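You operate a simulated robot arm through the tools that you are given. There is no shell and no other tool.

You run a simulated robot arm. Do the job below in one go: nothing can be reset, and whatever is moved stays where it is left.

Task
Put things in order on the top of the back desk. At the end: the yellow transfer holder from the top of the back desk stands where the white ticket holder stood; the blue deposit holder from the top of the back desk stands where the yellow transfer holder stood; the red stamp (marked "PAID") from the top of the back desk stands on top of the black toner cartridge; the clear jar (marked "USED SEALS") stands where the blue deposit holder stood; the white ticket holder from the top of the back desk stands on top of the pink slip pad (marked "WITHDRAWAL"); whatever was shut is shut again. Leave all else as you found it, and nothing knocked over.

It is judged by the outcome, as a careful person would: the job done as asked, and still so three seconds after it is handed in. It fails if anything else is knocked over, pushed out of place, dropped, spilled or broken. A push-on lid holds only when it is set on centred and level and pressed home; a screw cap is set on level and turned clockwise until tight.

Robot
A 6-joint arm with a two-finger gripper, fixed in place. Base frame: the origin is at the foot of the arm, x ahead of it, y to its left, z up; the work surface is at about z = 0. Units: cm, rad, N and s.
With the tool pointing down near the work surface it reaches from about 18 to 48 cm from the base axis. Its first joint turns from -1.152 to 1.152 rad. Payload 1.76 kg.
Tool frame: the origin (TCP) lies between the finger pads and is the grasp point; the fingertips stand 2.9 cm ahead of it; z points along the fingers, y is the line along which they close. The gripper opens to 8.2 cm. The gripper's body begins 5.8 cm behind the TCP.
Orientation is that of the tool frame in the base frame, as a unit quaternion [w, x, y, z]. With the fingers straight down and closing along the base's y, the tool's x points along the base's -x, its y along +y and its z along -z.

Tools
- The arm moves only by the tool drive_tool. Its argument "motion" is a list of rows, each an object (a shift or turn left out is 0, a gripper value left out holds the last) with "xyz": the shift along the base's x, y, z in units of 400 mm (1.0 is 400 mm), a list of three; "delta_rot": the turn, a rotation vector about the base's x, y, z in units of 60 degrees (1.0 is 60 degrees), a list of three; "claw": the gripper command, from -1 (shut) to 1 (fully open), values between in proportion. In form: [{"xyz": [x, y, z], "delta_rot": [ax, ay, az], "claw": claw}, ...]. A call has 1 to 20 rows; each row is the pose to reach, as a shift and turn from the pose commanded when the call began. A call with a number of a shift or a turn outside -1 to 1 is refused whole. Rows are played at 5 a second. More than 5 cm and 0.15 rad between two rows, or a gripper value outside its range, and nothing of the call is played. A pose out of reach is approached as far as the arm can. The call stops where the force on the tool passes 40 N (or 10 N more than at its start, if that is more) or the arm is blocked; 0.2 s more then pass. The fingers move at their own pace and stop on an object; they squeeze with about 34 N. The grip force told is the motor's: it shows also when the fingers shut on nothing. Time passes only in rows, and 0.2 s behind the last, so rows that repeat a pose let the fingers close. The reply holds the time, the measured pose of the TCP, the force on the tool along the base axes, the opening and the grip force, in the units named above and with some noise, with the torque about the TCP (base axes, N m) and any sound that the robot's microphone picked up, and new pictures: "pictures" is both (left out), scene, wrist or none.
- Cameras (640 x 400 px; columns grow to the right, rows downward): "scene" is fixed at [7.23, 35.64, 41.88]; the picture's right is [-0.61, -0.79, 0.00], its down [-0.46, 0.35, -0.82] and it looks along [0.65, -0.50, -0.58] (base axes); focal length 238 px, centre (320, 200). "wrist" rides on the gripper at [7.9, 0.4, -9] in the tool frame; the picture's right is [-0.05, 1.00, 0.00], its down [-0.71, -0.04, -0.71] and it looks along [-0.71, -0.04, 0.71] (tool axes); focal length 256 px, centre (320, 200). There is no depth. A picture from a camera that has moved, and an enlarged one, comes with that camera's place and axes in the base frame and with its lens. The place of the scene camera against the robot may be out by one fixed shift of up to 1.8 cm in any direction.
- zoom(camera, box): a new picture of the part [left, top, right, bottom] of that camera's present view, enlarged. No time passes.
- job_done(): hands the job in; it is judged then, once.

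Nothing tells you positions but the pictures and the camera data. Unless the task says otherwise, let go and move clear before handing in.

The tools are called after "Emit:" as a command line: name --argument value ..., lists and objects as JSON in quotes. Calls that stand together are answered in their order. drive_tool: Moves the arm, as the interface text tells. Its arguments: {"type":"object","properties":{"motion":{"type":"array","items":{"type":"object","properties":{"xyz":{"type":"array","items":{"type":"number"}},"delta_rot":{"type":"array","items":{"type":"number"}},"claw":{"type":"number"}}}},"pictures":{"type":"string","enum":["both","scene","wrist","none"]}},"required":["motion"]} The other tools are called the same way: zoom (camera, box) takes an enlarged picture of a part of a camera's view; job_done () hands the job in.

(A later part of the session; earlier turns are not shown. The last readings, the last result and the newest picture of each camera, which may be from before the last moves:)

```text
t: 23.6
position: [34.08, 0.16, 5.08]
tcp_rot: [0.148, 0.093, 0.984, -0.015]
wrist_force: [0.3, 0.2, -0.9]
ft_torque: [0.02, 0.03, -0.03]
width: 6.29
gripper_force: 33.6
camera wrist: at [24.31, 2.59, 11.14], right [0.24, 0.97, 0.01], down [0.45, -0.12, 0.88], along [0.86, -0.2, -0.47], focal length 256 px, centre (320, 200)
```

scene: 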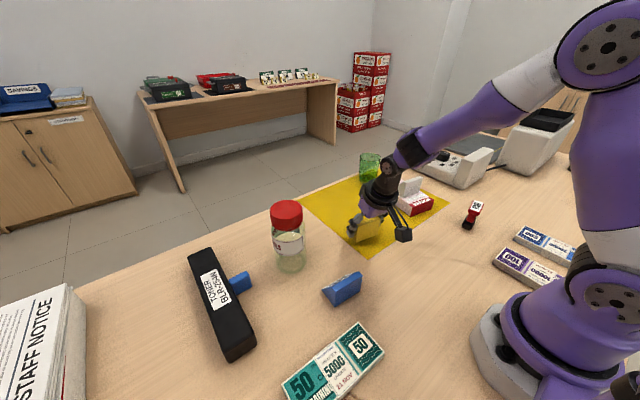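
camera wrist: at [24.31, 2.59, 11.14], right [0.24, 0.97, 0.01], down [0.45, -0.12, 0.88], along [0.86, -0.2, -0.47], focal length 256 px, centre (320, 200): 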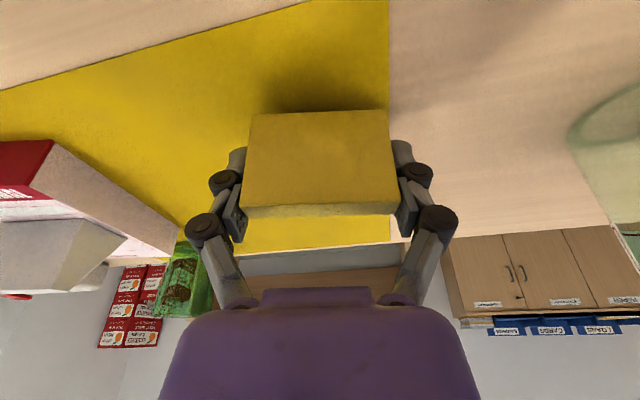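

Yellow is held. I'll carry it out to the white holder's old spot, staying a few centimetres up.

Emit:
drive_tool --motion '[{"xyz": [0.0, 0.0, 0.08], "claw": -1}, {"xyz": [0.08, -0.025, 0.1], "delta_rot": [0, 0, 0.02], "claw": -1}, {"xyz": [0.16, -0.05, 0.1], "delta_rot": [0, 0, 0.04], "claw": -1}, {"xyz": [0.24, -0.075, 0.1], "delta_rot": [0, 0, 0.06], "claw": -1}, {"xyz": [0.3, -0.095, 0.09], "delta_rot": [0, 0, 0.08], "claw": -1}, {"xyz": [0.35, -0.105, 0.05], "delta_rot": [0, 0, 0.081], "claw": -1}, {"xyz": [0.35, -0.105, 0.05], "delta_rot": [0, 0, 0.081], "claw": -1}]'

```text
t: 25.2
position: [48.15, -3.95, 6.97]
tcp_rot: [0.149, 0.052, 0.988, -0.009]
wrist_force: [0.8, 0.2, -1.1]
ft_torque: [-0.01, -0.01, 0.02]
width: 6.3
gripper_force: 34.1
camera wrist: at [38.23, -2.38, 13.12], right [0.15, 0.99, 0.01], down [0.46, -0.08, 0.88], along [0.87, -0.13, -0.47], focal length 256 px, centre (320, 200)
```

scene: 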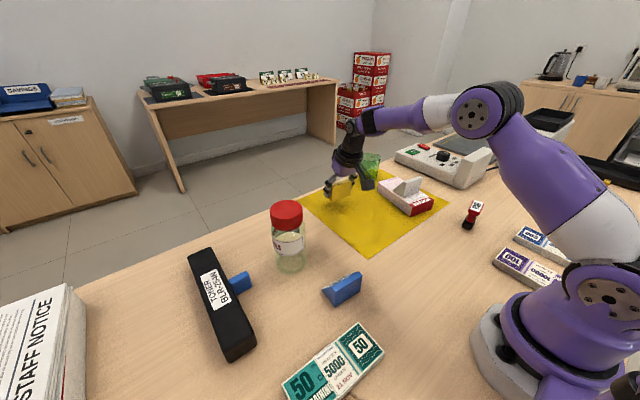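
wrist: 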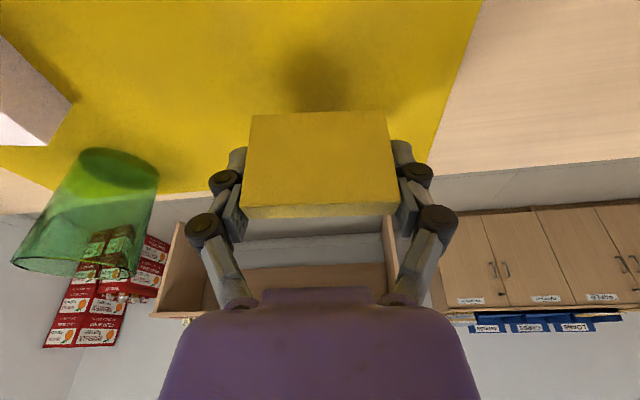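

Emit:
drive_tool --motion '[{"xyz": [0.001, 0, -0.04], "claw": -1}, {"xyz": [0.001, 0, -0.075], "claw": -1}, {"xyz": [0.001, 0, -0.087], "claw": -1}, {"xyz": [0.001, 0, -0.087], "claw": -1}]' --pictures "none"

Emit:
drive_tool --motion '[{"xyz": [0, 0, -0.002], "claw": -1}, {"xyz": [0, 0, -0.004], "claw": -1}, {"xyz": [0, 0, -0.004], "claw": -1}]' --pictures "scene"

Emit:
zoom --camera "scene" --box '[300, 150, 400, 215]'

```text
t: 26.2
position: [48.22, -4.06, 3.54]
tcp_rot: [0.148, 0.051, 0.988, -0.009]
wrist_force: [-0.2, -0.7, -1.7]
ft_torque: [0.01, 0.03, 0.01]
width: 6.3
gripper_force: 33.9
```

```text
t: 27.0
position: [48.28, -3.93, 3.42]
tcp_rot: [0.148, 0.051, 0.988, -0.01]
wrist_force: [0.0, 0.7, -2.0]
ft_torque: [0.01, -0.01, -0.02]
width: 6.29
gripper_force: 34.2
```

scene: 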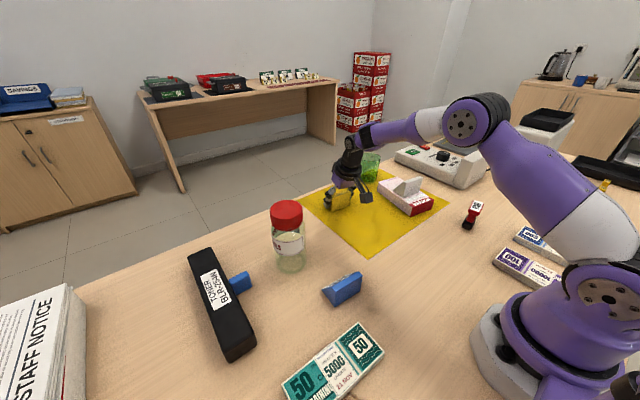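

```text
6.15 times, centred on (350, 182) of scene
camera zoom: at [7.23, 35.64, 41.88], right [-0.61, -0.79, 0.0], down [-0.46, 0.35, -0.82], along [0.65, -0.5, -0.58], focal length 1468 px, centre (135, 308)
```

zoom: 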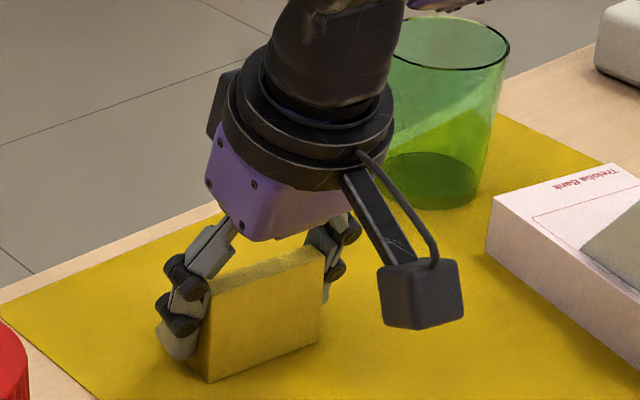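

Emit:
drive_tool --motion '[{"xyz": [0, 0, -0.002], "claw": -1}, {"xyz": [0, 0, -0.004], "claw": -1}, {"xyz": [0, 0, -0.004], "claw": -1}]' --pictures "none"

```text
t: 27.8
position: [48.27, -4.1, 3.21]
tcp_rot: [0.15, 0.052, 0.987, -0.009]
wrist_force: [-1.9, -0.8, 12.3]
ft_torque: [0.38, 0.01, 0.06]
width: 6.33
gripper_force: 34.0
```

Contact is at about 12 N. I'll release and rise straight up.

Emit:
drive_tool --motion '[{"xyz": [0, 0, 0.001], "claw": -0.2}, {"xyz": [0, 0, 0.001], "claw": 0.8}, {"xyz": [0, 0, 0.001], "claw": 0.9}, {"xyz": [0, 0, 0.04], "claw": 0.9}, {"xyz": [-0.01, 0, 0.12], "claw": 0.9}, {"xyz": [-0.05, 0, 0.2], "claw": 0.9}, {"xyz": [-0.05, 0, 0.2], "claw": 0.9}]'

Emit:
zoom --camera "wrist" --box '[220, 0, 420, 125]'

```text
t: 29.4
position: [46.19, -4.11, 11.17]
tcp_rot: [0.149, 0.051, 0.987, -0.009]
wrist_force: [-0.9, 0.8, -0.3]
ft_torque: [-0.01, -0.02, 0.03]
width: 7.77
gripper_force: 0.1
camera wrist: at [36.15, -2.45, 17.38], right [0.15, 0.99, 0.01], down [0.46, -0.08, 0.88], along [0.87, -0.13, -0.47], focal length 256 px, centre (320, 200)
```

scene: 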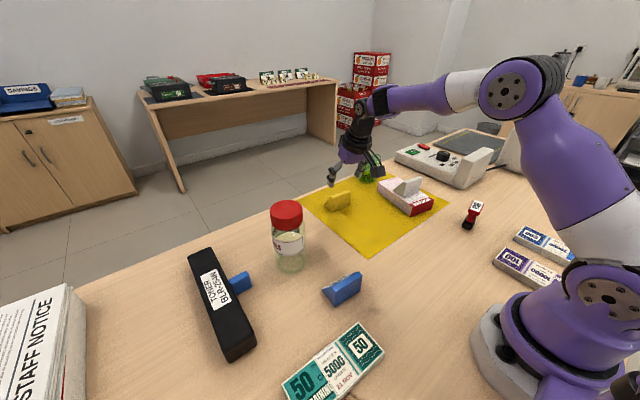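
wrist: 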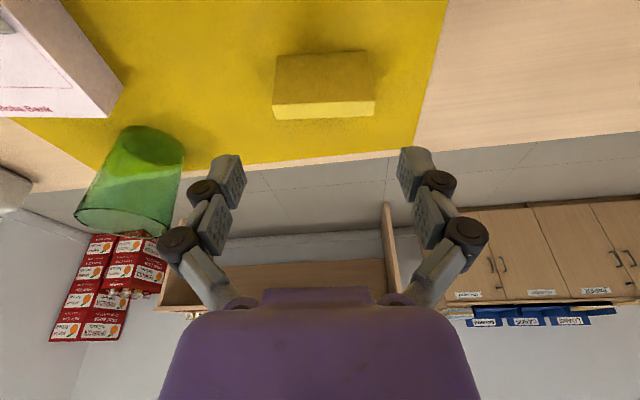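

```text
3.20 times, centred on (320, 62) of wrist
camera zoom: at [36.15, -2.45, 17.38], right [0.15, 0.99, 0.01], down [0.46, -0.08, 0.88], along [0.87, -0.13, -0.47], focal length 819 px, centre (320, 640)
```

zoom: 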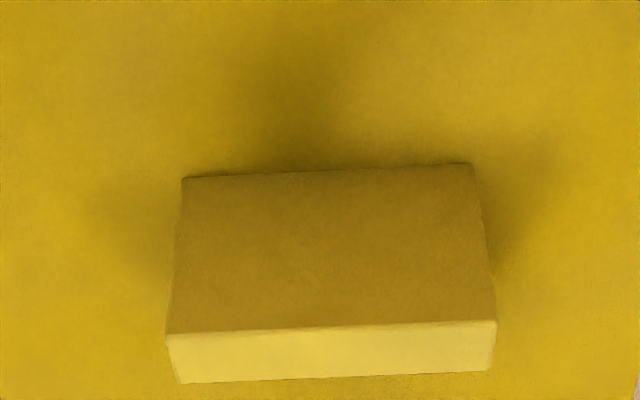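

Yellow now sits on white's old footprint to within a couple of millimetres. I'll bring the tool back to vertical and go look at the blue holder.

Emit:
drive_tool --motion '[{"xyz": [-0.1, 0, 0.05], "delta_rot": [0.006, 0.05, 0]}, {"xyz": [-0.2, 0.02, 0.09], "delta_rot": [0.012, 0.1, 0]}, {"xyz": [-0.3, 0.06, 0.09], "delta_rot": [0.018, 0.15, 0]}, {"xyz": [-0.4, 0.12, 0.08], "delta_rot": [0.024, 0.2, 0]}, {"xyz": [-0.45, 0.22, 0.07], "delta_rot": [0.03, 0.25, 0]}, {"xyz": [-0.49, 0.32, 0.07], "delta_rot": [0.034, 0.284, 0]}, {"xyz": [-0.505, 0.42, 0.07], "delta_rot": [0.034, 0.284, 0]}, {"xyz": [-0.505, 0.478, 0.07], "delta_rot": [0.034, 0.284, 0]}, {"xyz": [-0.505, 0.478, 0.07], "delta_rot": [0.034, 0.284, 0]}]'

Emit:
zoom --camera "wrist" --box '[200, 20, 440, 170]'

```text
t: 31.4
position: [25.99, 15.1, 13.9]
tcp_rot: [-0.001, 0.052, 0.999, 0.001]
wrist_force: [0.3, 0.8, -0.4]
ft_torque: [-0.02, 0.0, 0.02]
width: 7.81
gripper_force: 0.0
camera wrist: at [18.25, 16.43, 22.87], right [0.16, 0.99, 0.0], down [0.7, -0.11, 0.71], along [0.7, -0.11, -0.71], focal length 256 px, centre (320, 200)
```

scene: 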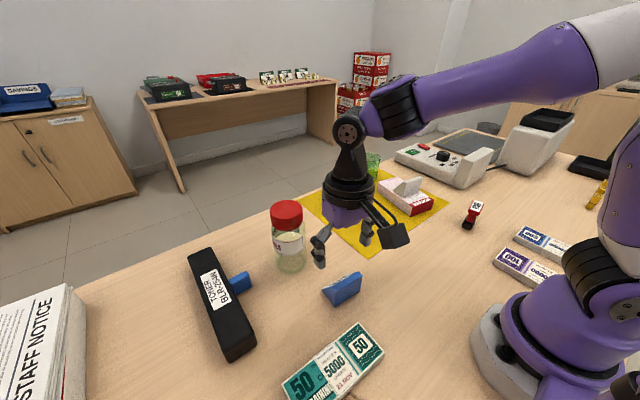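
wrist: 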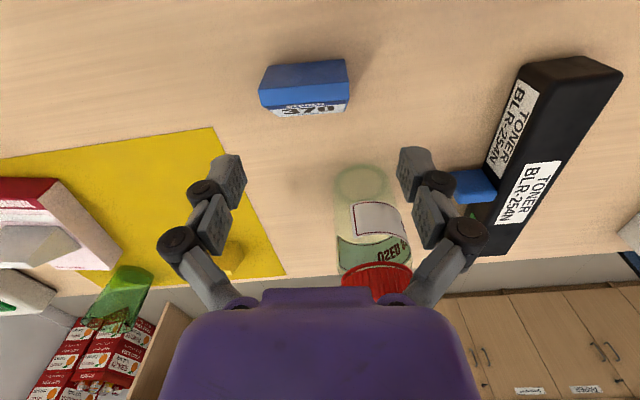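

```text
2.67 times, centred on (320, 95) of wrist
camera zoom: at [18.25, 16.43, 22.87], right [0.16, 0.99, 0.0], down [0.7, -0.11, 0.71], along [0.7, -0.11, -0.71], focal length 683 px, centre (320, 480)
```

zoom: 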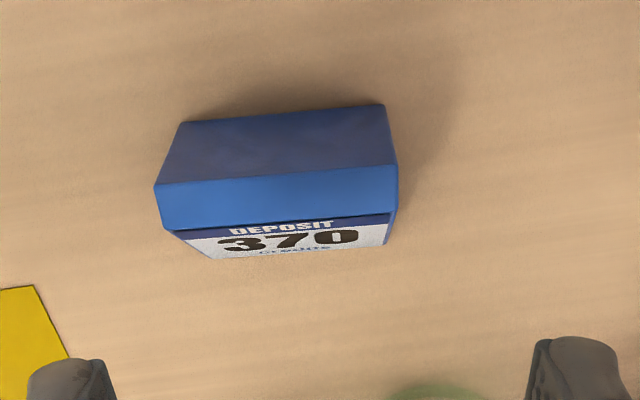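

Blue holder: back centre about (24.9, 14.2), yaw about -0.08. I'll lower and grip it the same way.

Emit:
drive_tool --motion '[{"xyz": [0.0075, -0.024, -0.05], "delta_rot": [0, 0, 0.024], "claw": 1}, {"xyz": [0.0075, -0.024, -0.12], "delta_rot": [0, 0, 0.024], "claw": 1}, {"xyz": [0.0075, -0.024, -0.18], "delta_rot": [0, 0, 0.024], "claw": 1}, {"xyz": [0.0075, -0.024, -0.18], "delta_rot": [0, 0, 0.024], "claw": 1}]' --pictures "wrist"

Emit:
zoom --camera "wrist" --box '[200, 20, 440, 170]'

```text
t: 32.4
position: [26.26, 14.17, 6.83]
tcp_rot: [0.0, 0.04, 0.999, 0.001]
wrist_force: [0.8, -0.3, 0.1]
ft_torque: [-0.01, 0.0, 0.01]
width: 8.2
gripper_force: 0.1
camera wrist: at [18.47, 15.27, 15.64], right [0.13, 0.99, 0.0], down [0.7, -0.09, 0.71], along [0.7, -0.09, -0.71], focal length 256 px, centre (320, 200)
```

wrist: 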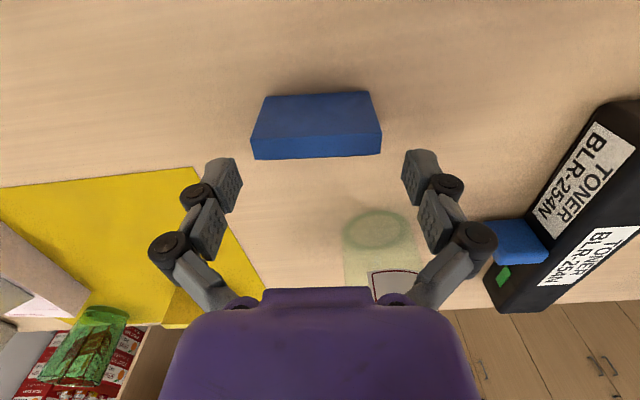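

```text
2.67 times, centred on (320, 95) of wrist
camera zoom: at [18.47, 15.27, 15.64], right [0.13, 0.99, 0.0], down [0.7, -0.09, 0.71], along [0.7, -0.09, -0.71], focal length 683 px, centre (320, 480)
```

zoom: 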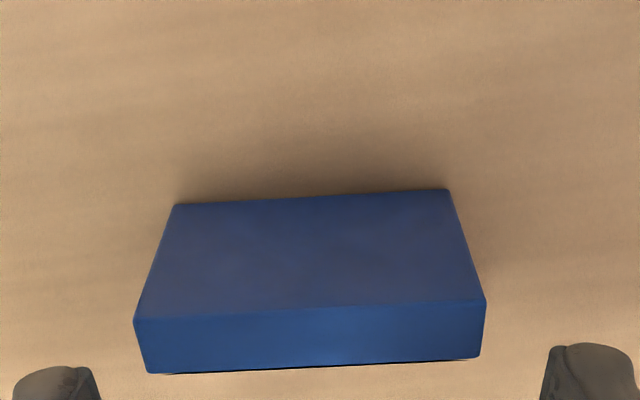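

Emit:
drive_tool --motion '[{"xyz": [0, 0, -0.045], "claw": 1}, {"xyz": [0, 0, -0.0865], "claw": 1}, {"xyz": [0, 0, -0.0865], "claw": 1}, {"xyz": [0, 0, -0.0865], "claw": -1}, {"xyz": [0, 0, -0.0865], "claw": -1}, {"xyz": [0, 0, -0.0865], "claw": -1}, {"xyz": [0, 0, -0.08], "claw": -1}, {"xyz": [0, 0, -0.065], "claw": -1}, {"xyz": [0, 0, -0.045], "claw": -1}, {"xyz": [0, 0, -0.045], "claw": -1}]'

```text
t: 34.6
position: [26.41, 14.23, 4.93]
tcp_rot: [-0.001, 0.039, 0.999, 0.001]
wrist_force: [0.0, -0.4, -0.8]
ft_torque: [-0.02, -0.02, 0.02]
width: 6.3
gripper_force: 34.0
camera wrist: at [18.56, 15.3, 13.88], right [0.13, 0.99, 0.0], down [0.7, -0.09, 0.71], along [0.7, -0.09, -0.71], focal length 256 px, centre (320, 200)
```

scene: 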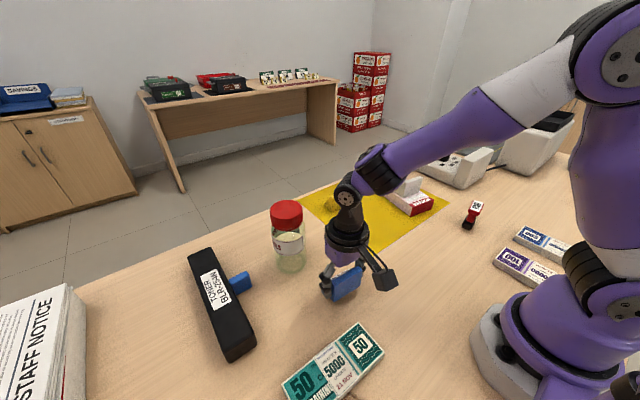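
wrist: 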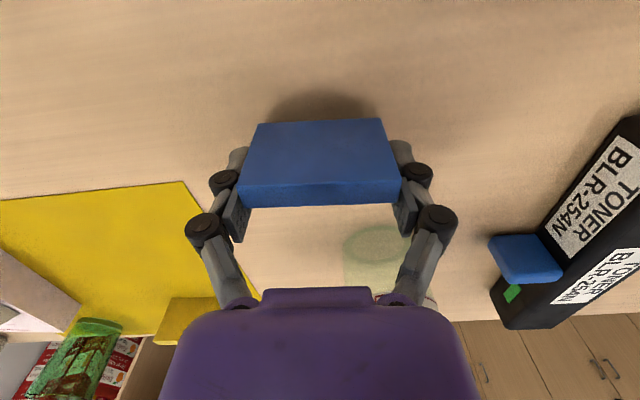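

Blue is held. I'll carry it to the yellow holder's old spot.

Emit:
drive_tool --motion '[{"xyz": [0, 0, 0.08], "claw": -1}, {"xyz": [0.02, -0.08, 0.1], "delta_rot": [0, 0, -0.03], "claw": -1}, {"xyz": [0.07, -0.17, 0.1], "delta_rot": [0, 0, -0.06], "claw": -1}, {"xyz": [0.13, -0.26, 0.1], "delta_rot": [0, 0, -0.09], "claw": -1}, {"xyz": [0.18, -0.33, 0.08], "delta_rot": [0, 0, -0.119], "claw": -1}, {"xyz": [0.1995, -0.347, 0.03], "delta_rot": [0, 0, -0.119], "claw": -1}, {"xyz": [0.1995, -0.347, 0.03], "delta_rot": [0, 0, -0.119], "claw": -1}]'

```text
t: 36.2
position: [34.3, 0.17, 6.02]
tcp_rot: [0.0, 0.101, 0.995, 0.0]
wrist_force: [0.1, 0.5, -0.1]
ft_torque: [-0.02, -0.04, 0.03]
width: 6.28
gripper_force: 34.5
camera wrist: at [26.74, 2.28, 15.04], right [0.25, 0.97, 0.0], down [0.68, -0.18, 0.71], along [0.68, -0.18, -0.71], focal length 256 px, centre (320, 200)
```

scene: 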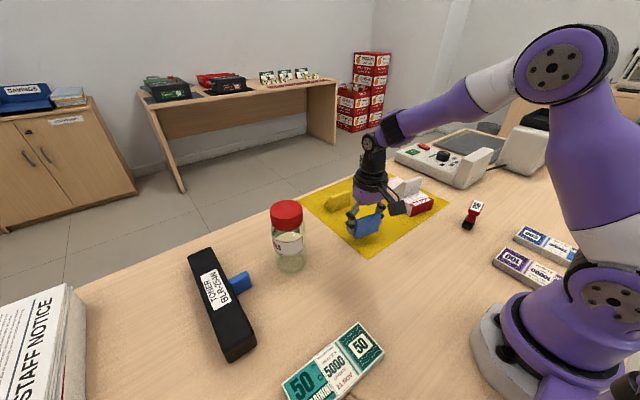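
wrist: 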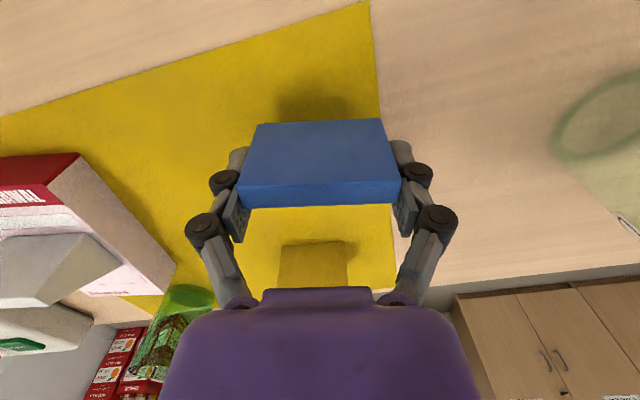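

Emit:
drive_tool --motion '[{"xyz": [0, 0, -0.03], "claw": -1}, {"xyz": [0, 0, -0.055], "claw": -1}, {"xyz": [0, 0, -0.062], "claw": -1}, {"xyz": [0, 0, -0.062], "claw": -1}]' --pictures "none"

Emit:
drive_tool --motion '[{"xyz": [0, 0, -0.002], "claw": -1}, {"xyz": [0, 0, -0.004], "claw": -1}, {"xyz": [0, 0, -0.004], "claw": -1}]' --pictures "none"

```text
t: 37.2
position: [34.19, 0.25, 3.73]
tcp_rot: [-0.001, 0.101, 0.995, 0.001]
wrist_force: [-0.5, -0.2, -0.6]
ft_torque: [-0.04, 0.02, -0.03]
width: 6.31
gripper_force: 33.9
```

```text
t: 38.0
position: [34.43, 0.3, 3.56]
tcp_rot: [-0.001, 0.102, 0.995, 0.001]
wrist_force: [0.9, 0.1, -0.3]
ft_torque: [-0.03, 0.01, 0.02]
width: 6.32
gripper_force: 34.3
```

Emit:
drive_tool --motion '[{"xyz": [0, 0, -0.002], "claw": -1}, {"xyz": [0, 0, -0.004], "claw": -1}, {"xyz": [0, 0, -0.004], "claw": -1}]' --pictures "none"

```text
t: 38.8
position: [34.27, 0.41, 3.27]
tcp_rot: [-0.002, 0.102, 0.995, 0.0]
wrist_force: [0.6, 1.1, -1.0]
ft_torque: [-0.02, 0.01, -0.05]
width: 6.29
gripper_force: 33.9
```

Emit:
drive_tool --motion '[{"xyz": [0, 0, -0.001], "claw": -1}, {"xyz": [0, 0, -0.002], "claw": -1}, {"xyz": [0, 0, -0.002], "claw": -1}]' --pictures "scene"

Emit:
zoom --camera "scene" --box '[310, 180, 430, 260]'

```text
t: 39.6
position: [34.34, 0.28, 3.31]
tcp_rot: [0.0, 0.102, 0.995, 0.001]
wrist_force: [-0.6, 1.0, 2.8]
ft_torque: [-0.09, -0.09, -0.02]
width: 6.31
gripper_force: 33.9
```

scene: 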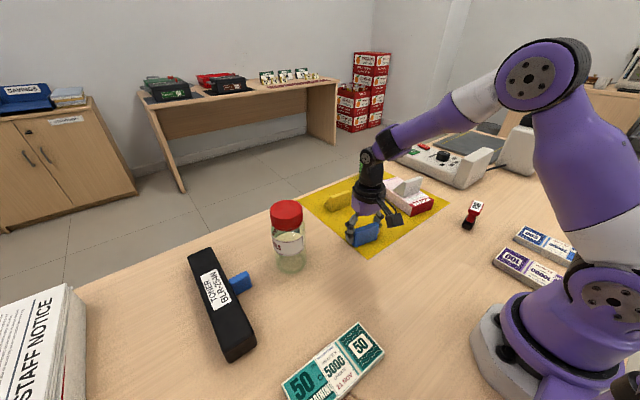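

```text
5.00 times, centred on (370, 220) of scene
camera zoom: at [7.23, 35.65, 41.88], right [-0.61, -0.79, 0.0], down [-0.46, 0.35, -0.82], along [0.65, -0.5, -0.58], focal length 1192 px, centre (70, 100)
```

zoom: 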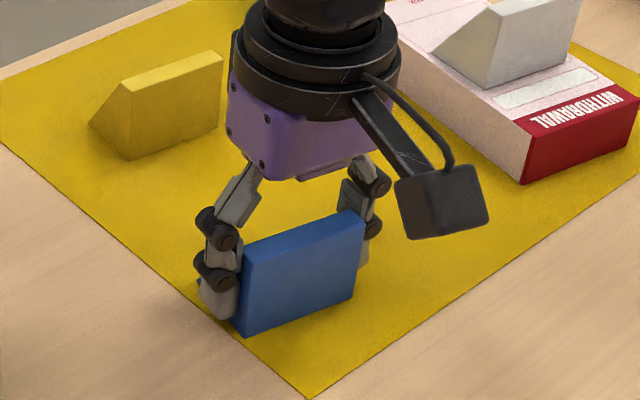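

Blue is touching the desk. I'll release it and rise.

Emit:
drive_tool --motion '[{"xyz": [0, 0, 0], "claw": -0.2}, {"xyz": [0, 0, 0], "claw": 0.8}, {"xyz": [0, 0, 0], "claw": 0.9}, {"xyz": [0, 0, 0.04], "claw": 0.9}, {"xyz": [-0.01, 0, 0.12], "claw": 0.9}, {"xyz": [-0.05, 0, 0.22], "claw": 0.9}, {"xyz": [-0.05, 0, 0.22], "claw": 0.9}]'

Emit:
zoom --camera "wrist" --box '[220, 20, 420, 145]'

```text
t: 41.2
position: [32.19, 0.27, 12.2]
tcp_rot: [-0.001, 0.102, 0.995, 0.002]
wrist_force: [0.5, -0.5, -1.1]
ft_torque: [0.0, -0.02, -0.02]
width: 7.81
gripper_force: 0.0
camera wrist: at [24.64, 2.23, 21.05], right [0.25, 0.97, 0.0], down [0.68, -0.18, 0.71], along [0.68, -0.18, -0.71], focal length 256 px, centre (320, 200)
```

scene: 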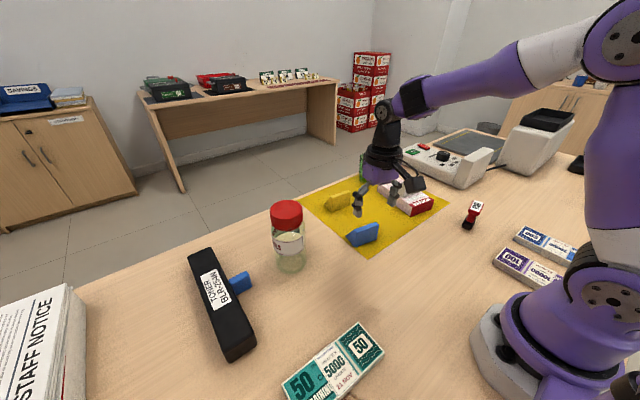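
wrist: 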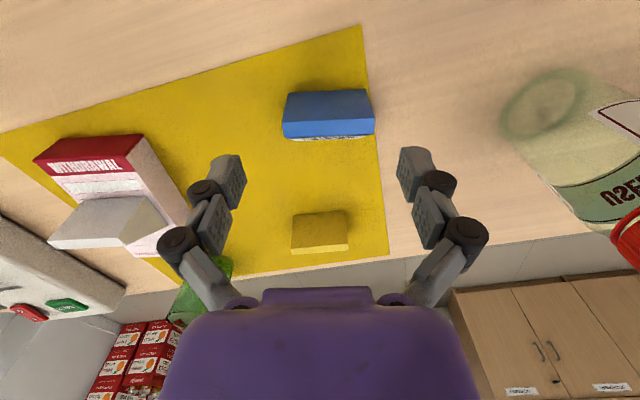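

```text
3.20 times, centred on (320, 82) of wrist
camera zoom: at [24.64, 2.23, 21.05], right [0.25, 0.97, 0.0], down [0.68, -0.18, 0.71], along [0.68, -0.18, -0.71], focal length 819 px, centre (320, 576)
```

zoom: 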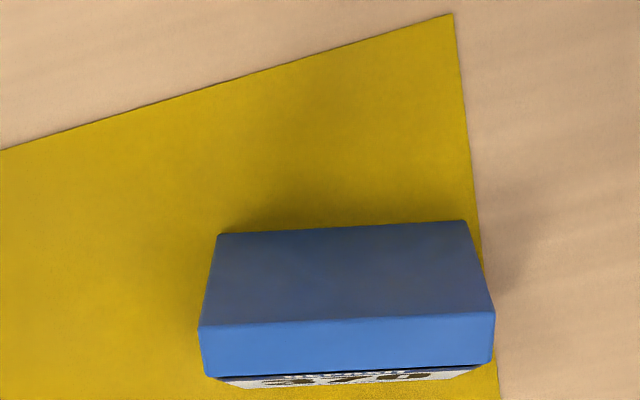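

Blue is in place. Next I'll measure the jar's position and height from a view in front of it.

Emit:
drive_tool --motion '[{"xyz": [-0.03, 0.03, 0.08], "delta_rot": [0, 0, 0.04]}, {"xyz": [-0.06, 0.12, 0.12], "delta_rot": [0, 0, 0.08]}, {"xyz": [-0.09, 0.22, 0.145], "delta_rot": [0, 0, 0.12]}, {"xyz": [-0.105, 0.32, 0.145], "delta_rot": [0, 0, 0.16]}, {"xyz": [-0.105, 0.42, 0.145], "delta_rot": [0, 0, 0.195]}, {"xyz": [-0.105, 0.43, 0.145], "delta_rot": [0, 0, 0.195]}, {"xyz": [-0.105, 0.43, 0.145], "delta_rot": [0, 0, 0.195]}]'

Emit:
zoom --camera "wrist" --box '[240, 120, 440, 300]'

Emit:
zoom --camera "scene" --box '[240, 190, 340, 280]'

Emit:
zoom --camera "wrist" --box '[400, 40, 640, 240]'

```text
t: 42.8
position: [28.19, 17.49, 17.84]
tcp_rot: [-0.001, 0.0, 1.0, 0.001]
wrist_force: [0.1, -0.1, 0.5]
ft_torque: [-0.02, 0.06, 0.01]
width: 7.78
gripper_force: 0.1
camera wrist: at [20.25, 17.92, 26.75], right [0.05, 1.0, 0.0], down [0.71, -0.04, 0.71], along [0.71, -0.04, -0.71], focal length 256 px, centre (320, 200)
```

scene: 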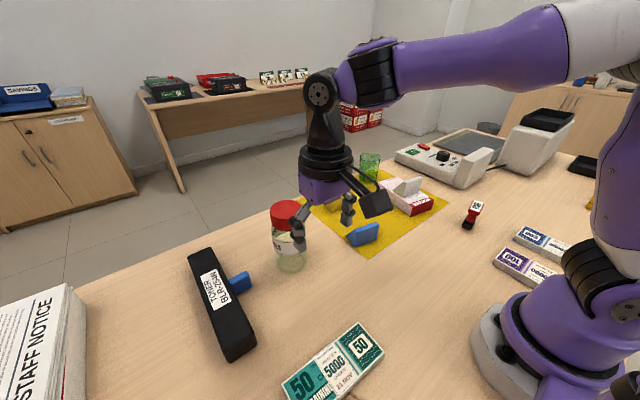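
wrist: 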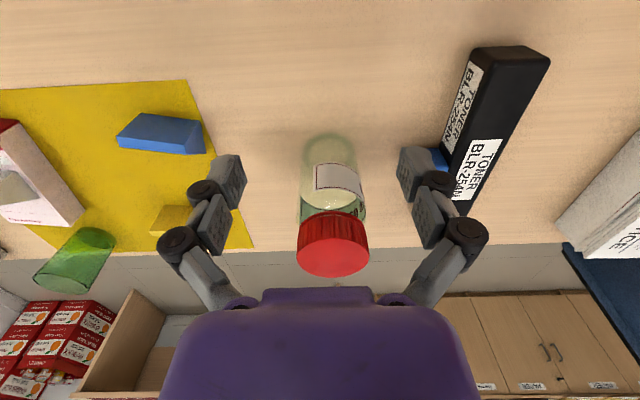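

```text
2.22 times, centred on (340, 210) of wrist
camera zoom: at [20.25, 17.92, 26.75], right [0.05, 1.0, 0.0], down [0.71, -0.04, 0.71], along [0.71, -0.04, -0.71], focal length 569 px, centre (276, 178)
```

zoom: 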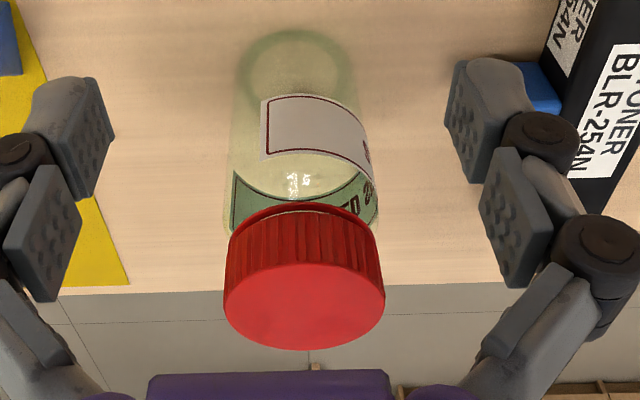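

```text
4.44 times, centred on (290, 235) of scene
camera zoom: at [7.23, 35.65, 41.88], right [-0.61, -0.79, 0.0], down [-0.46, 0.35, -0.82], along [0.65, -0.5, -0.58], focal length 1060 px, centre (453, 44)
```

zoom: 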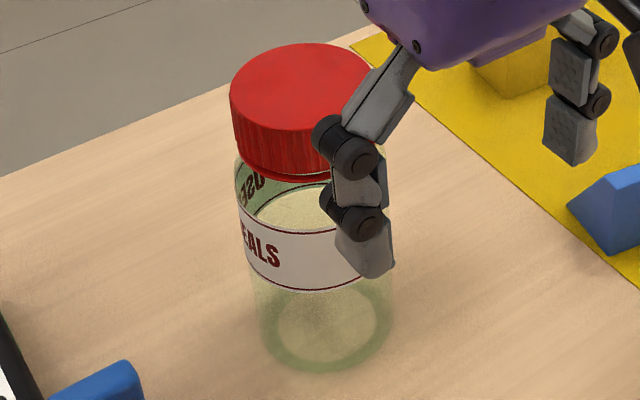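

```text
2.00 times, centred on (520, 140) of wrist
camera zoom: at [20.25, 17.92, 26.75], right [0.05, 1.0, 0.0], down [0.71, -0.04, 0.71], along [0.71, -0.04, -0.71], focal length 512 px, centre (-80, 320)
```

zoom: 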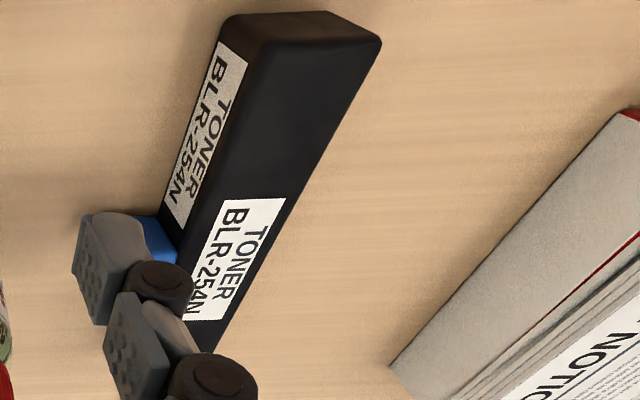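

The jar stands at about (38.8, 17.9), roughly 15.1 cm tall, with a body about 6.5 cm across. I'll hover above it, check the centring, then lower around the glass body below the lid.

Emit:
drive_tool --motion '[{"xyz": [0.0, 0.0, 0.07], "claw": 1}, {"xyz": [0.09, 0.004, 0.08], "claw": 1}, {"xyz": [0.18, 0.008, 0.08], "claw": 1}, {"xyz": [0.2685, 0.01, 0.07], "claw": 1}, {"xyz": [0.2685, 0.01, 0.05], "claw": 1}, {"xyz": [0.2685, 0.01, 0.05], "claw": 1}]'

Emit:
zoom --camera "wrist" --box '[200, 60, 440, 240]'

Emit:
zoom --camera "scene" --box '[240, 150, 340, 280]'

```text
t: 44.2
position: [38.83, 17.93, 20.03]
tcp_rot: [-0.001, 0.0, 1.0, 0.002]
wrist_force: [0.6, -0.4, -0.4]
ft_torque: [0.02, -0.01, 0.0]
width: 8.21
gripper_force: 0.0
camera wrist: at [31.02, 18.37, 28.83], right [0.05, 1.0, 0.0], down [0.71, -0.04, 0.71], along [0.71, -0.04, -0.71], focal length 256 px, centre (320, 200)
```

scene: 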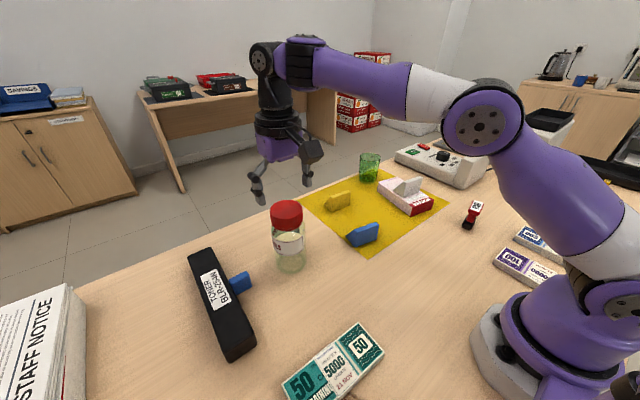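
wrist: 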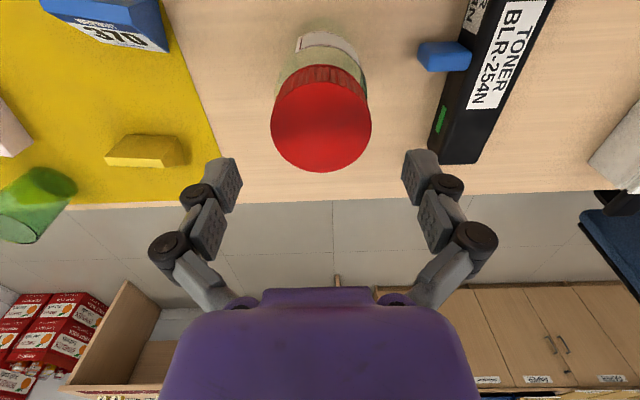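

```text
2.22 times, centred on (320, 150) of wrist
camera zoom: at [31.02, 18.37, 28.83], right [0.05, 1.0, 0.0], down [0.71, -0.04, 0.71], along [0.71, -0.04, -0.71], focal length 569 px, centre (320, 311)
```

zoom: 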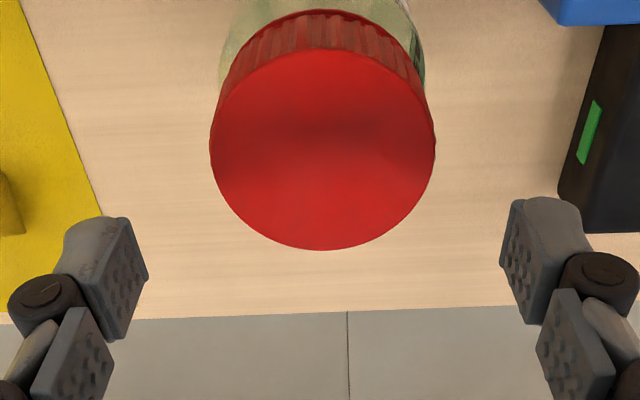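

```text
3.08 times, centred on (290, 215) of scene
camera zoom: at [7.23, 35.64, 41.88], right [-0.61, -0.79, 0.0], down [-0.46, 0.35, -0.82], along [0.65, -0.5, -0.58], focal length 734 px, centre (412, 154)
```

zoom: 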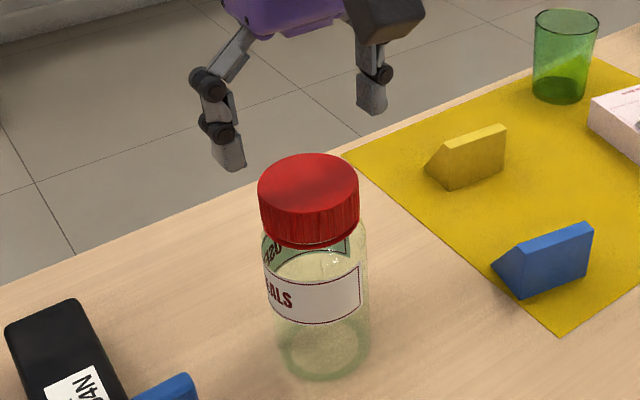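

Emit:
drive_tool --motion '[{"xyz": [-0.002, 0, -0.05], "claw": 1}, {"xyz": [-0.002, 0, -0.1], "claw": 1}, {"xyz": [-0.002, 0, -0.15], "claw": 1}, {"xyz": [-0.002, 0, -0.19], "claw": 1}, {"xyz": [-0.002, 0, -0.19], "claw": 1}]'

Emit:
zoom --camera "scene" --box '[240, 150, 340, 280]'

```text
t: 45.4
position: [38.64, 17.96, 12.21]
tcp_rot: [-0.001, 0.0, 1.0, 0.001]
wrist_force: [-0.1, 0.1, 0.5]
ft_torque: [0.0, 0.01, 0.02]
width: 8.18
gripper_force: 0.0
camera wrist: at [30.93, 18.35, 21.23], right [0.05, 1.0, 0.0], down [0.71, -0.04, 0.71], along [0.71, -0.04, -0.71], focal length 256 px, centre (320, 200)
```

scene: 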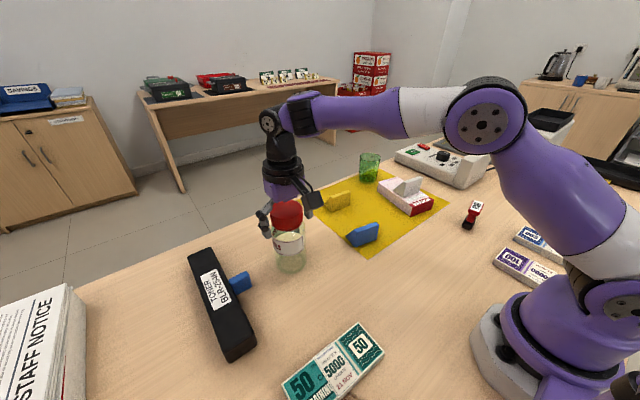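
wrist: 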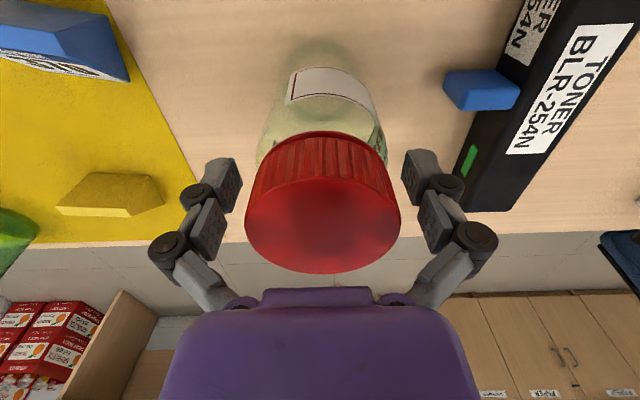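

```text
3.08 times, centred on (290, 215) of scene
camera zoom: at [7.23, 35.64, 41.88], right [-0.61, -0.79, 0.0], down [-0.46, 0.35, -0.82], along [0.65, -0.5, -0.58], focal length 734 px, centre (412, 154)
```

zoom: 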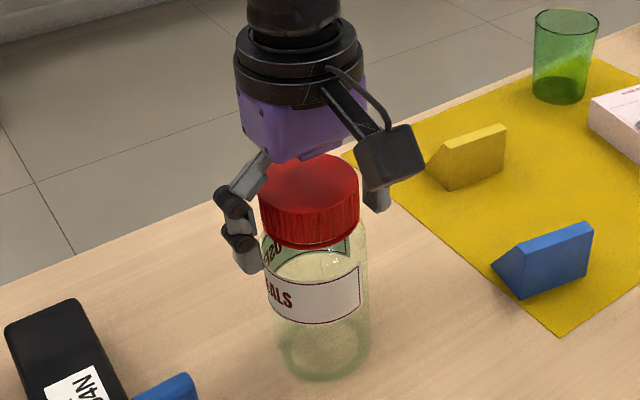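

Emit:
drive_tool --motion '[{"xyz": [0.002, 0.001, -0.025], "claw": 1}, {"xyz": [0.002, 0.001, -0.045], "claw": 1}, {"xyz": [0.002, 0.001, -0.0525], "claw": 1}, {"xyz": [0.002, 0.001, -0.0525], "claw": 1}]'

Emit:
zoom --camera "scene" --box '[240, 170, 340, 280]'

```text
t: 46.4
position: [38.77, 17.9, 10.27]
tcp_rot: [-0.001, -0.001, 1.0, 0.0]
wrist_force: [0.2, 0.5, 0.6]
ft_torque: [0.01, 0.0, 0.0]
width: 8.21
gripper_force: 0.0
camera wrist: at [31.04, 18.38, 19.13], right [0.05, 1.0, 0.0], down [0.71, -0.04, 0.71], along [0.71, -0.04, -0.71], focal length 256 px, centre (320, 200)
```

scene: 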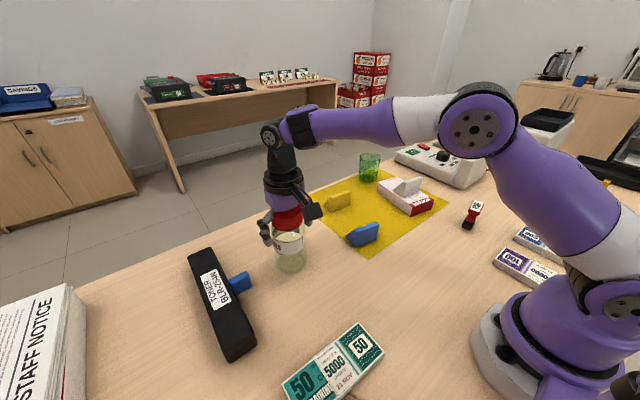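
wrist: 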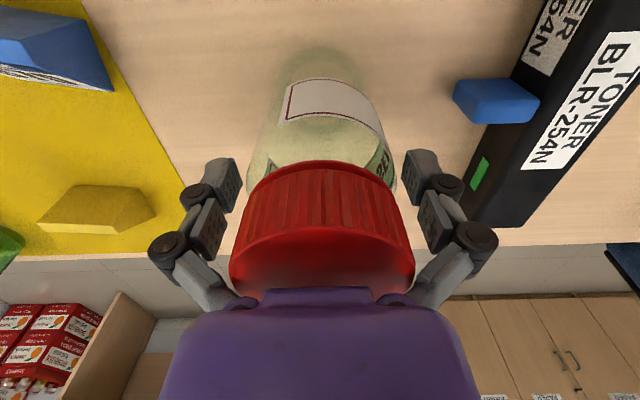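

```text
3.64 times, centred on (290, 225) of scene
camera zoom: at [7.23, 35.64, 41.88], right [-0.61, -0.79, 0.0], down [-0.46, 0.35, -0.82], along [0.65, -0.5, -0.58], focal length 867 px, centre (429, 109)
```

zoom: 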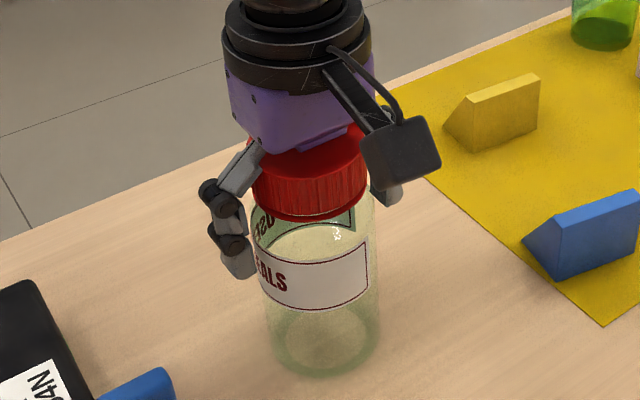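

The fingers sit at label height and the palm is clear of the lid. I'll close on the glass and lift slightly.

Emit:
drive_tool --motion '[{"claw": 0.7}, {"claw": 0.4}, {"claw": -1}, {"claw": -1}, {"claw": -1}, {"xyz": [0, 0, 0.01], "claw": -1}, {"xyz": [0, 0, 0.025], "claw": -1}, {"xyz": [0, 0, 0.025], "claw": -1}]'

Emit:
zoom --camera "scene" --box '[240, 170, 340, 280]'

```text
t: 47.1
position: [39.05, 18.04, 10.72]
tcp_rot: [0.004, 0.0, 1.0, 0.003]
wrist_force: [-3.2, -2.2, 13.8]
ft_torque: [-0.44, 0.03, -0.08]
width: 6.7
gripper_force: 33.7
stopped in row 3: the force on the tool passed its limit at 41 N (the readings are from after the stop); the commanded pose is now the measured one
camera wrist: at [31.11, 18.41, 19.47], right [0.05, 1.0, 0.01], down [0.7, -0.04, 0.71], along [0.71, -0.03, -0.7], focal length 256 px, centre (320, 200)
```

scene: 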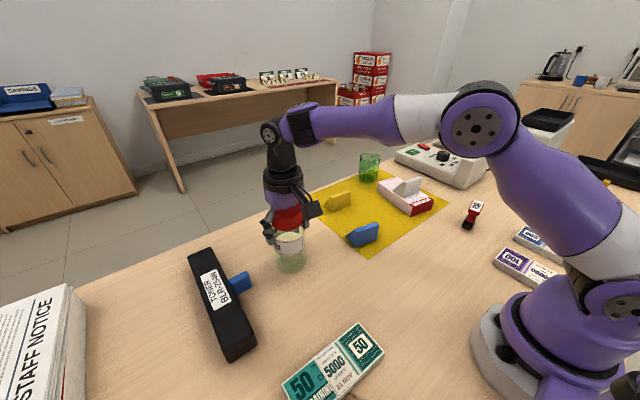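
wrist: 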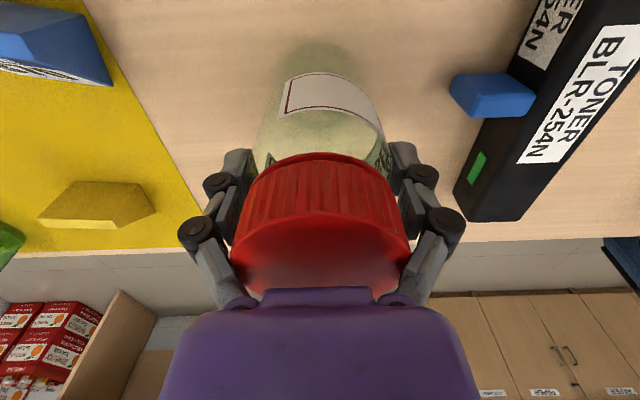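

```text
3.64 times, centred on (290, 225) of scene
camera zoom: at [7.23, 35.64, 41.88], right [-0.61, -0.79, 0.0], down [-0.46, 0.35, -0.82], along [0.65, -0.5, -0.58], focal length 867 px, centre (429, 109)
```

zoom: 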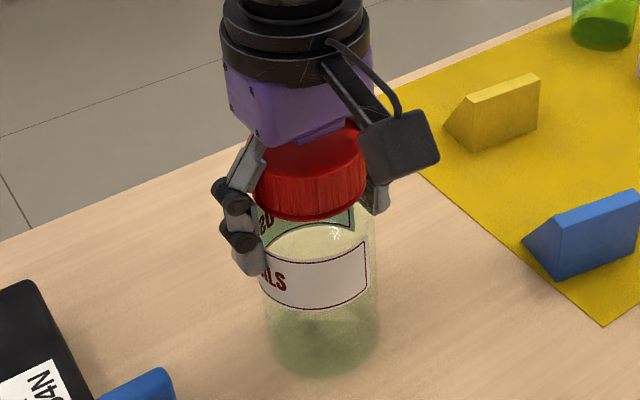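

Closing pushed past the force limit, but the jar is held at 6.7 cm width and still upright. I'll lift gently to relieve the force.

Emit:
drive_tool --motion '[{"xyz": [0, 0, 0.004], "claw": -1}, {"xyz": [0, 0, 0.01], "claw": -1}, {"xyz": [0, 0, 0.02], "claw": -1}, {"xyz": [0, 0, 0.03], "claw": -1}, {"xyz": [0, 0, 0.03], "claw": -1}]'

Emit:
zoom --camera "scene" --box '[240, 170, 340, 280]'

Emit:
zoom --camera "wrist" --box '[160, 40, 480, 300]'

```text
t: 48.3
position: [38.94, 18.0, 11.67]
tcp_rot: [0.003, 0.0, 1.0, 0.001]
wrist_force: [-0.2, 0.3, -3.3]
ft_torque: [-0.03, -0.03, -0.01]
width: 6.68
gripper_force: 34.0
camera wrist: at [31.11, 18.4, 20.57], right [0.05, 1.0, 0.0], down [0.7, -0.04, 0.71], along [0.71, -0.03, -0.7], focal length 256 px, centre (320, 200)
```

scene: 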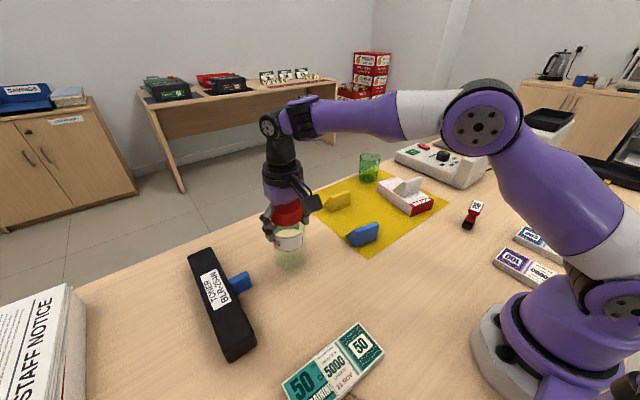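
wrist: 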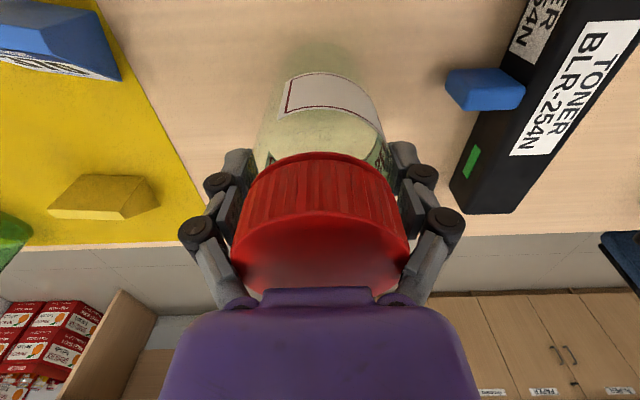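

```text
3.64 times, centred on (290, 225) of scene
camera zoom: at [7.23, 35.65, 41.88], right [-0.61, -0.79, 0.0], down [-0.46, 0.35, -0.82], along [0.65, -0.5, -0.58], focal length 867 px, centre (429, 109)
```

zoom: 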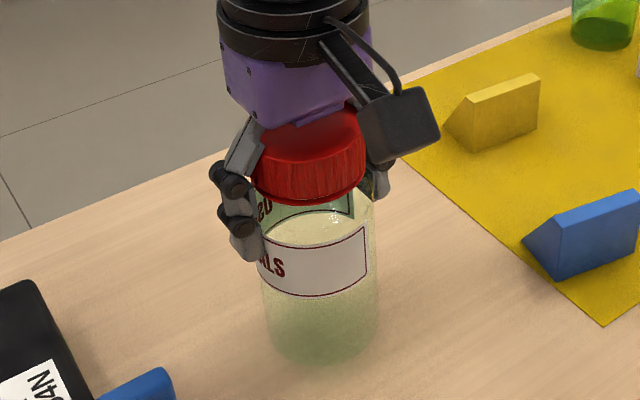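

```text
1.54 times, centred on (320, 170) of wrist
camera zoom: at [31.11, 18.4, 20.57], right [0.05, 1.0, 0.0], down [0.7, -0.04, 0.71], along [0.71, -0.03, -0.7], focal length 394 px, centre (320, 246)
```

zoom: 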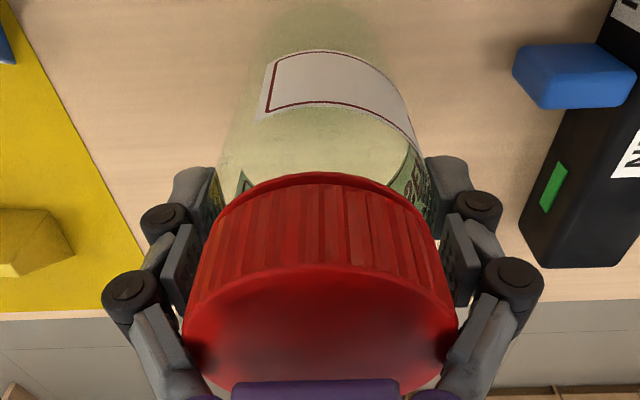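

The jar is off the desk, level, and weighs about 0.33 kg. I'll move it to the blue holder's old footprint, centred at about (27.2, 14.0).

Emit:
drive_tool --motion '[{"xyz": [0, 0, 0.04], "claw": -1}, {"xyz": [-0.05, -0.017, 0.06], "claw": -1}, {"xyz": [-0.11, -0.038, 0.06], "claw": -1}, {"xyz": [-0.17, -0.058, 0.06], "claw": -1}, {"xyz": [-0.23, -0.079, 0.06], "claw": -1}, {"xyz": [-0.27, -0.093, 0.05], "claw": -1}, {"xyz": [-0.291, -0.1, 0.03], "claw": -1}, {"xyz": [-0.291, -0.1, 0.01], "claw": -1}, {"xyz": [-0.291, -0.1, 0.01], "claw": -1}]'

Emit:
zoom --camera "scene" --box '[280, 200, 400, 330]'

```text
t: 50.3
position: [27.33, 14.01, 11.94]
tcp_rot: [0.003, 0.0, 1.0, 0.002]
wrist_force: [-0.2, -0.4, -2.6]
ft_torque: [0.01, 0.03, 0.01]
width: 6.65
gripper_force: 34.0
camera wrist: at [19.45, 14.4, 20.89], right [0.05, 1.0, 0.0], down [0.7, -0.04, 0.71], along [0.71, -0.03, -0.7], focal length 256 px, centre (320, 200)
```

scene: 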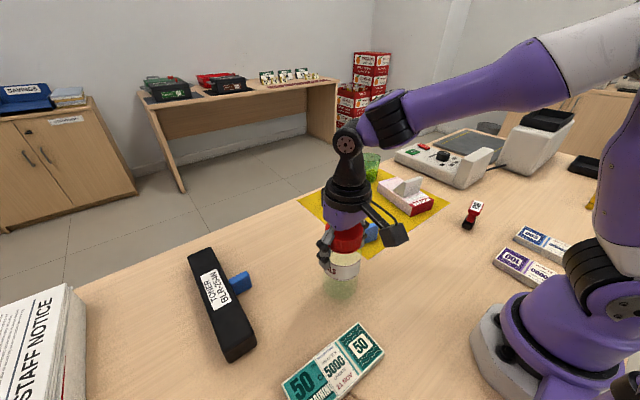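
wrist: 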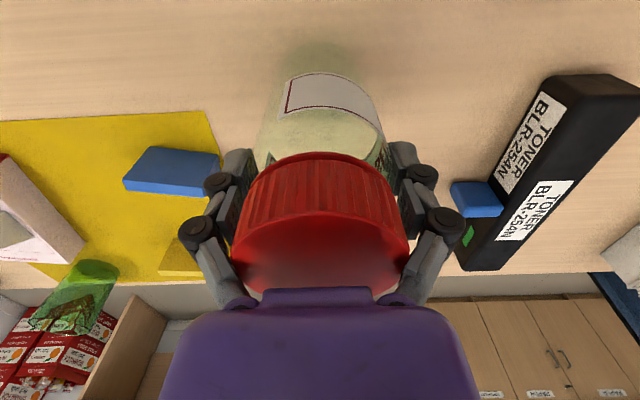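

```text
3.08 times, centred on (340, 265) of scene
camera zoom: at [7.23, 35.65, 41.88], right [-0.61, -0.79, 0.0], down [-0.46, 0.35, -0.82], along [0.65, -0.5, -0.58], focal length 734 px, centre (258, 0)
```

zoom: 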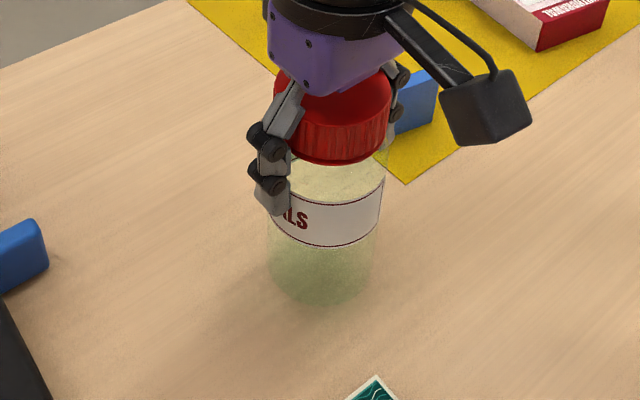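

Emit:
drive_tool --motion '[{"xyz": [0, 0, -0.01], "claw": -1}, {"xyz": [0, 0, -0.02], "claw": -1}, {"xyz": [0, 0, -0.023], "claw": -1}, {"xyz": [0, 0, -0.023], "claw": -1}]' --pictures "none"

Emit:
drive_tool --motion '[{"xyz": [0, 0, -0.002], "claw": -1}, {"xyz": [0, 0, -0.004], "claw": -1}, {"xyz": [0, 0, -0.004], "claw": -1}]' --pictures "none"

```text
t: 51.3
position: [27.32, 13.99, 11.13]
tcp_rot: [0.003, 0.0, 1.0, 0.002]
wrist_force: [-0.9, 0.1, -2.9]
ft_torque: [0.02, 0.03, 0.02]
width: 6.64
gripper_force: 34.2
```

```text
t: 52.1
position: [27.33, 14.01, 11.0]
tcp_rot: [0.002, 0.0, 1.0, 0.003]
wrist_force: [-0.3, 0.9, -2.7]
ft_torque: [0.03, -0.01, -0.02]
width: 6.69
gripper_force: 34.3
```

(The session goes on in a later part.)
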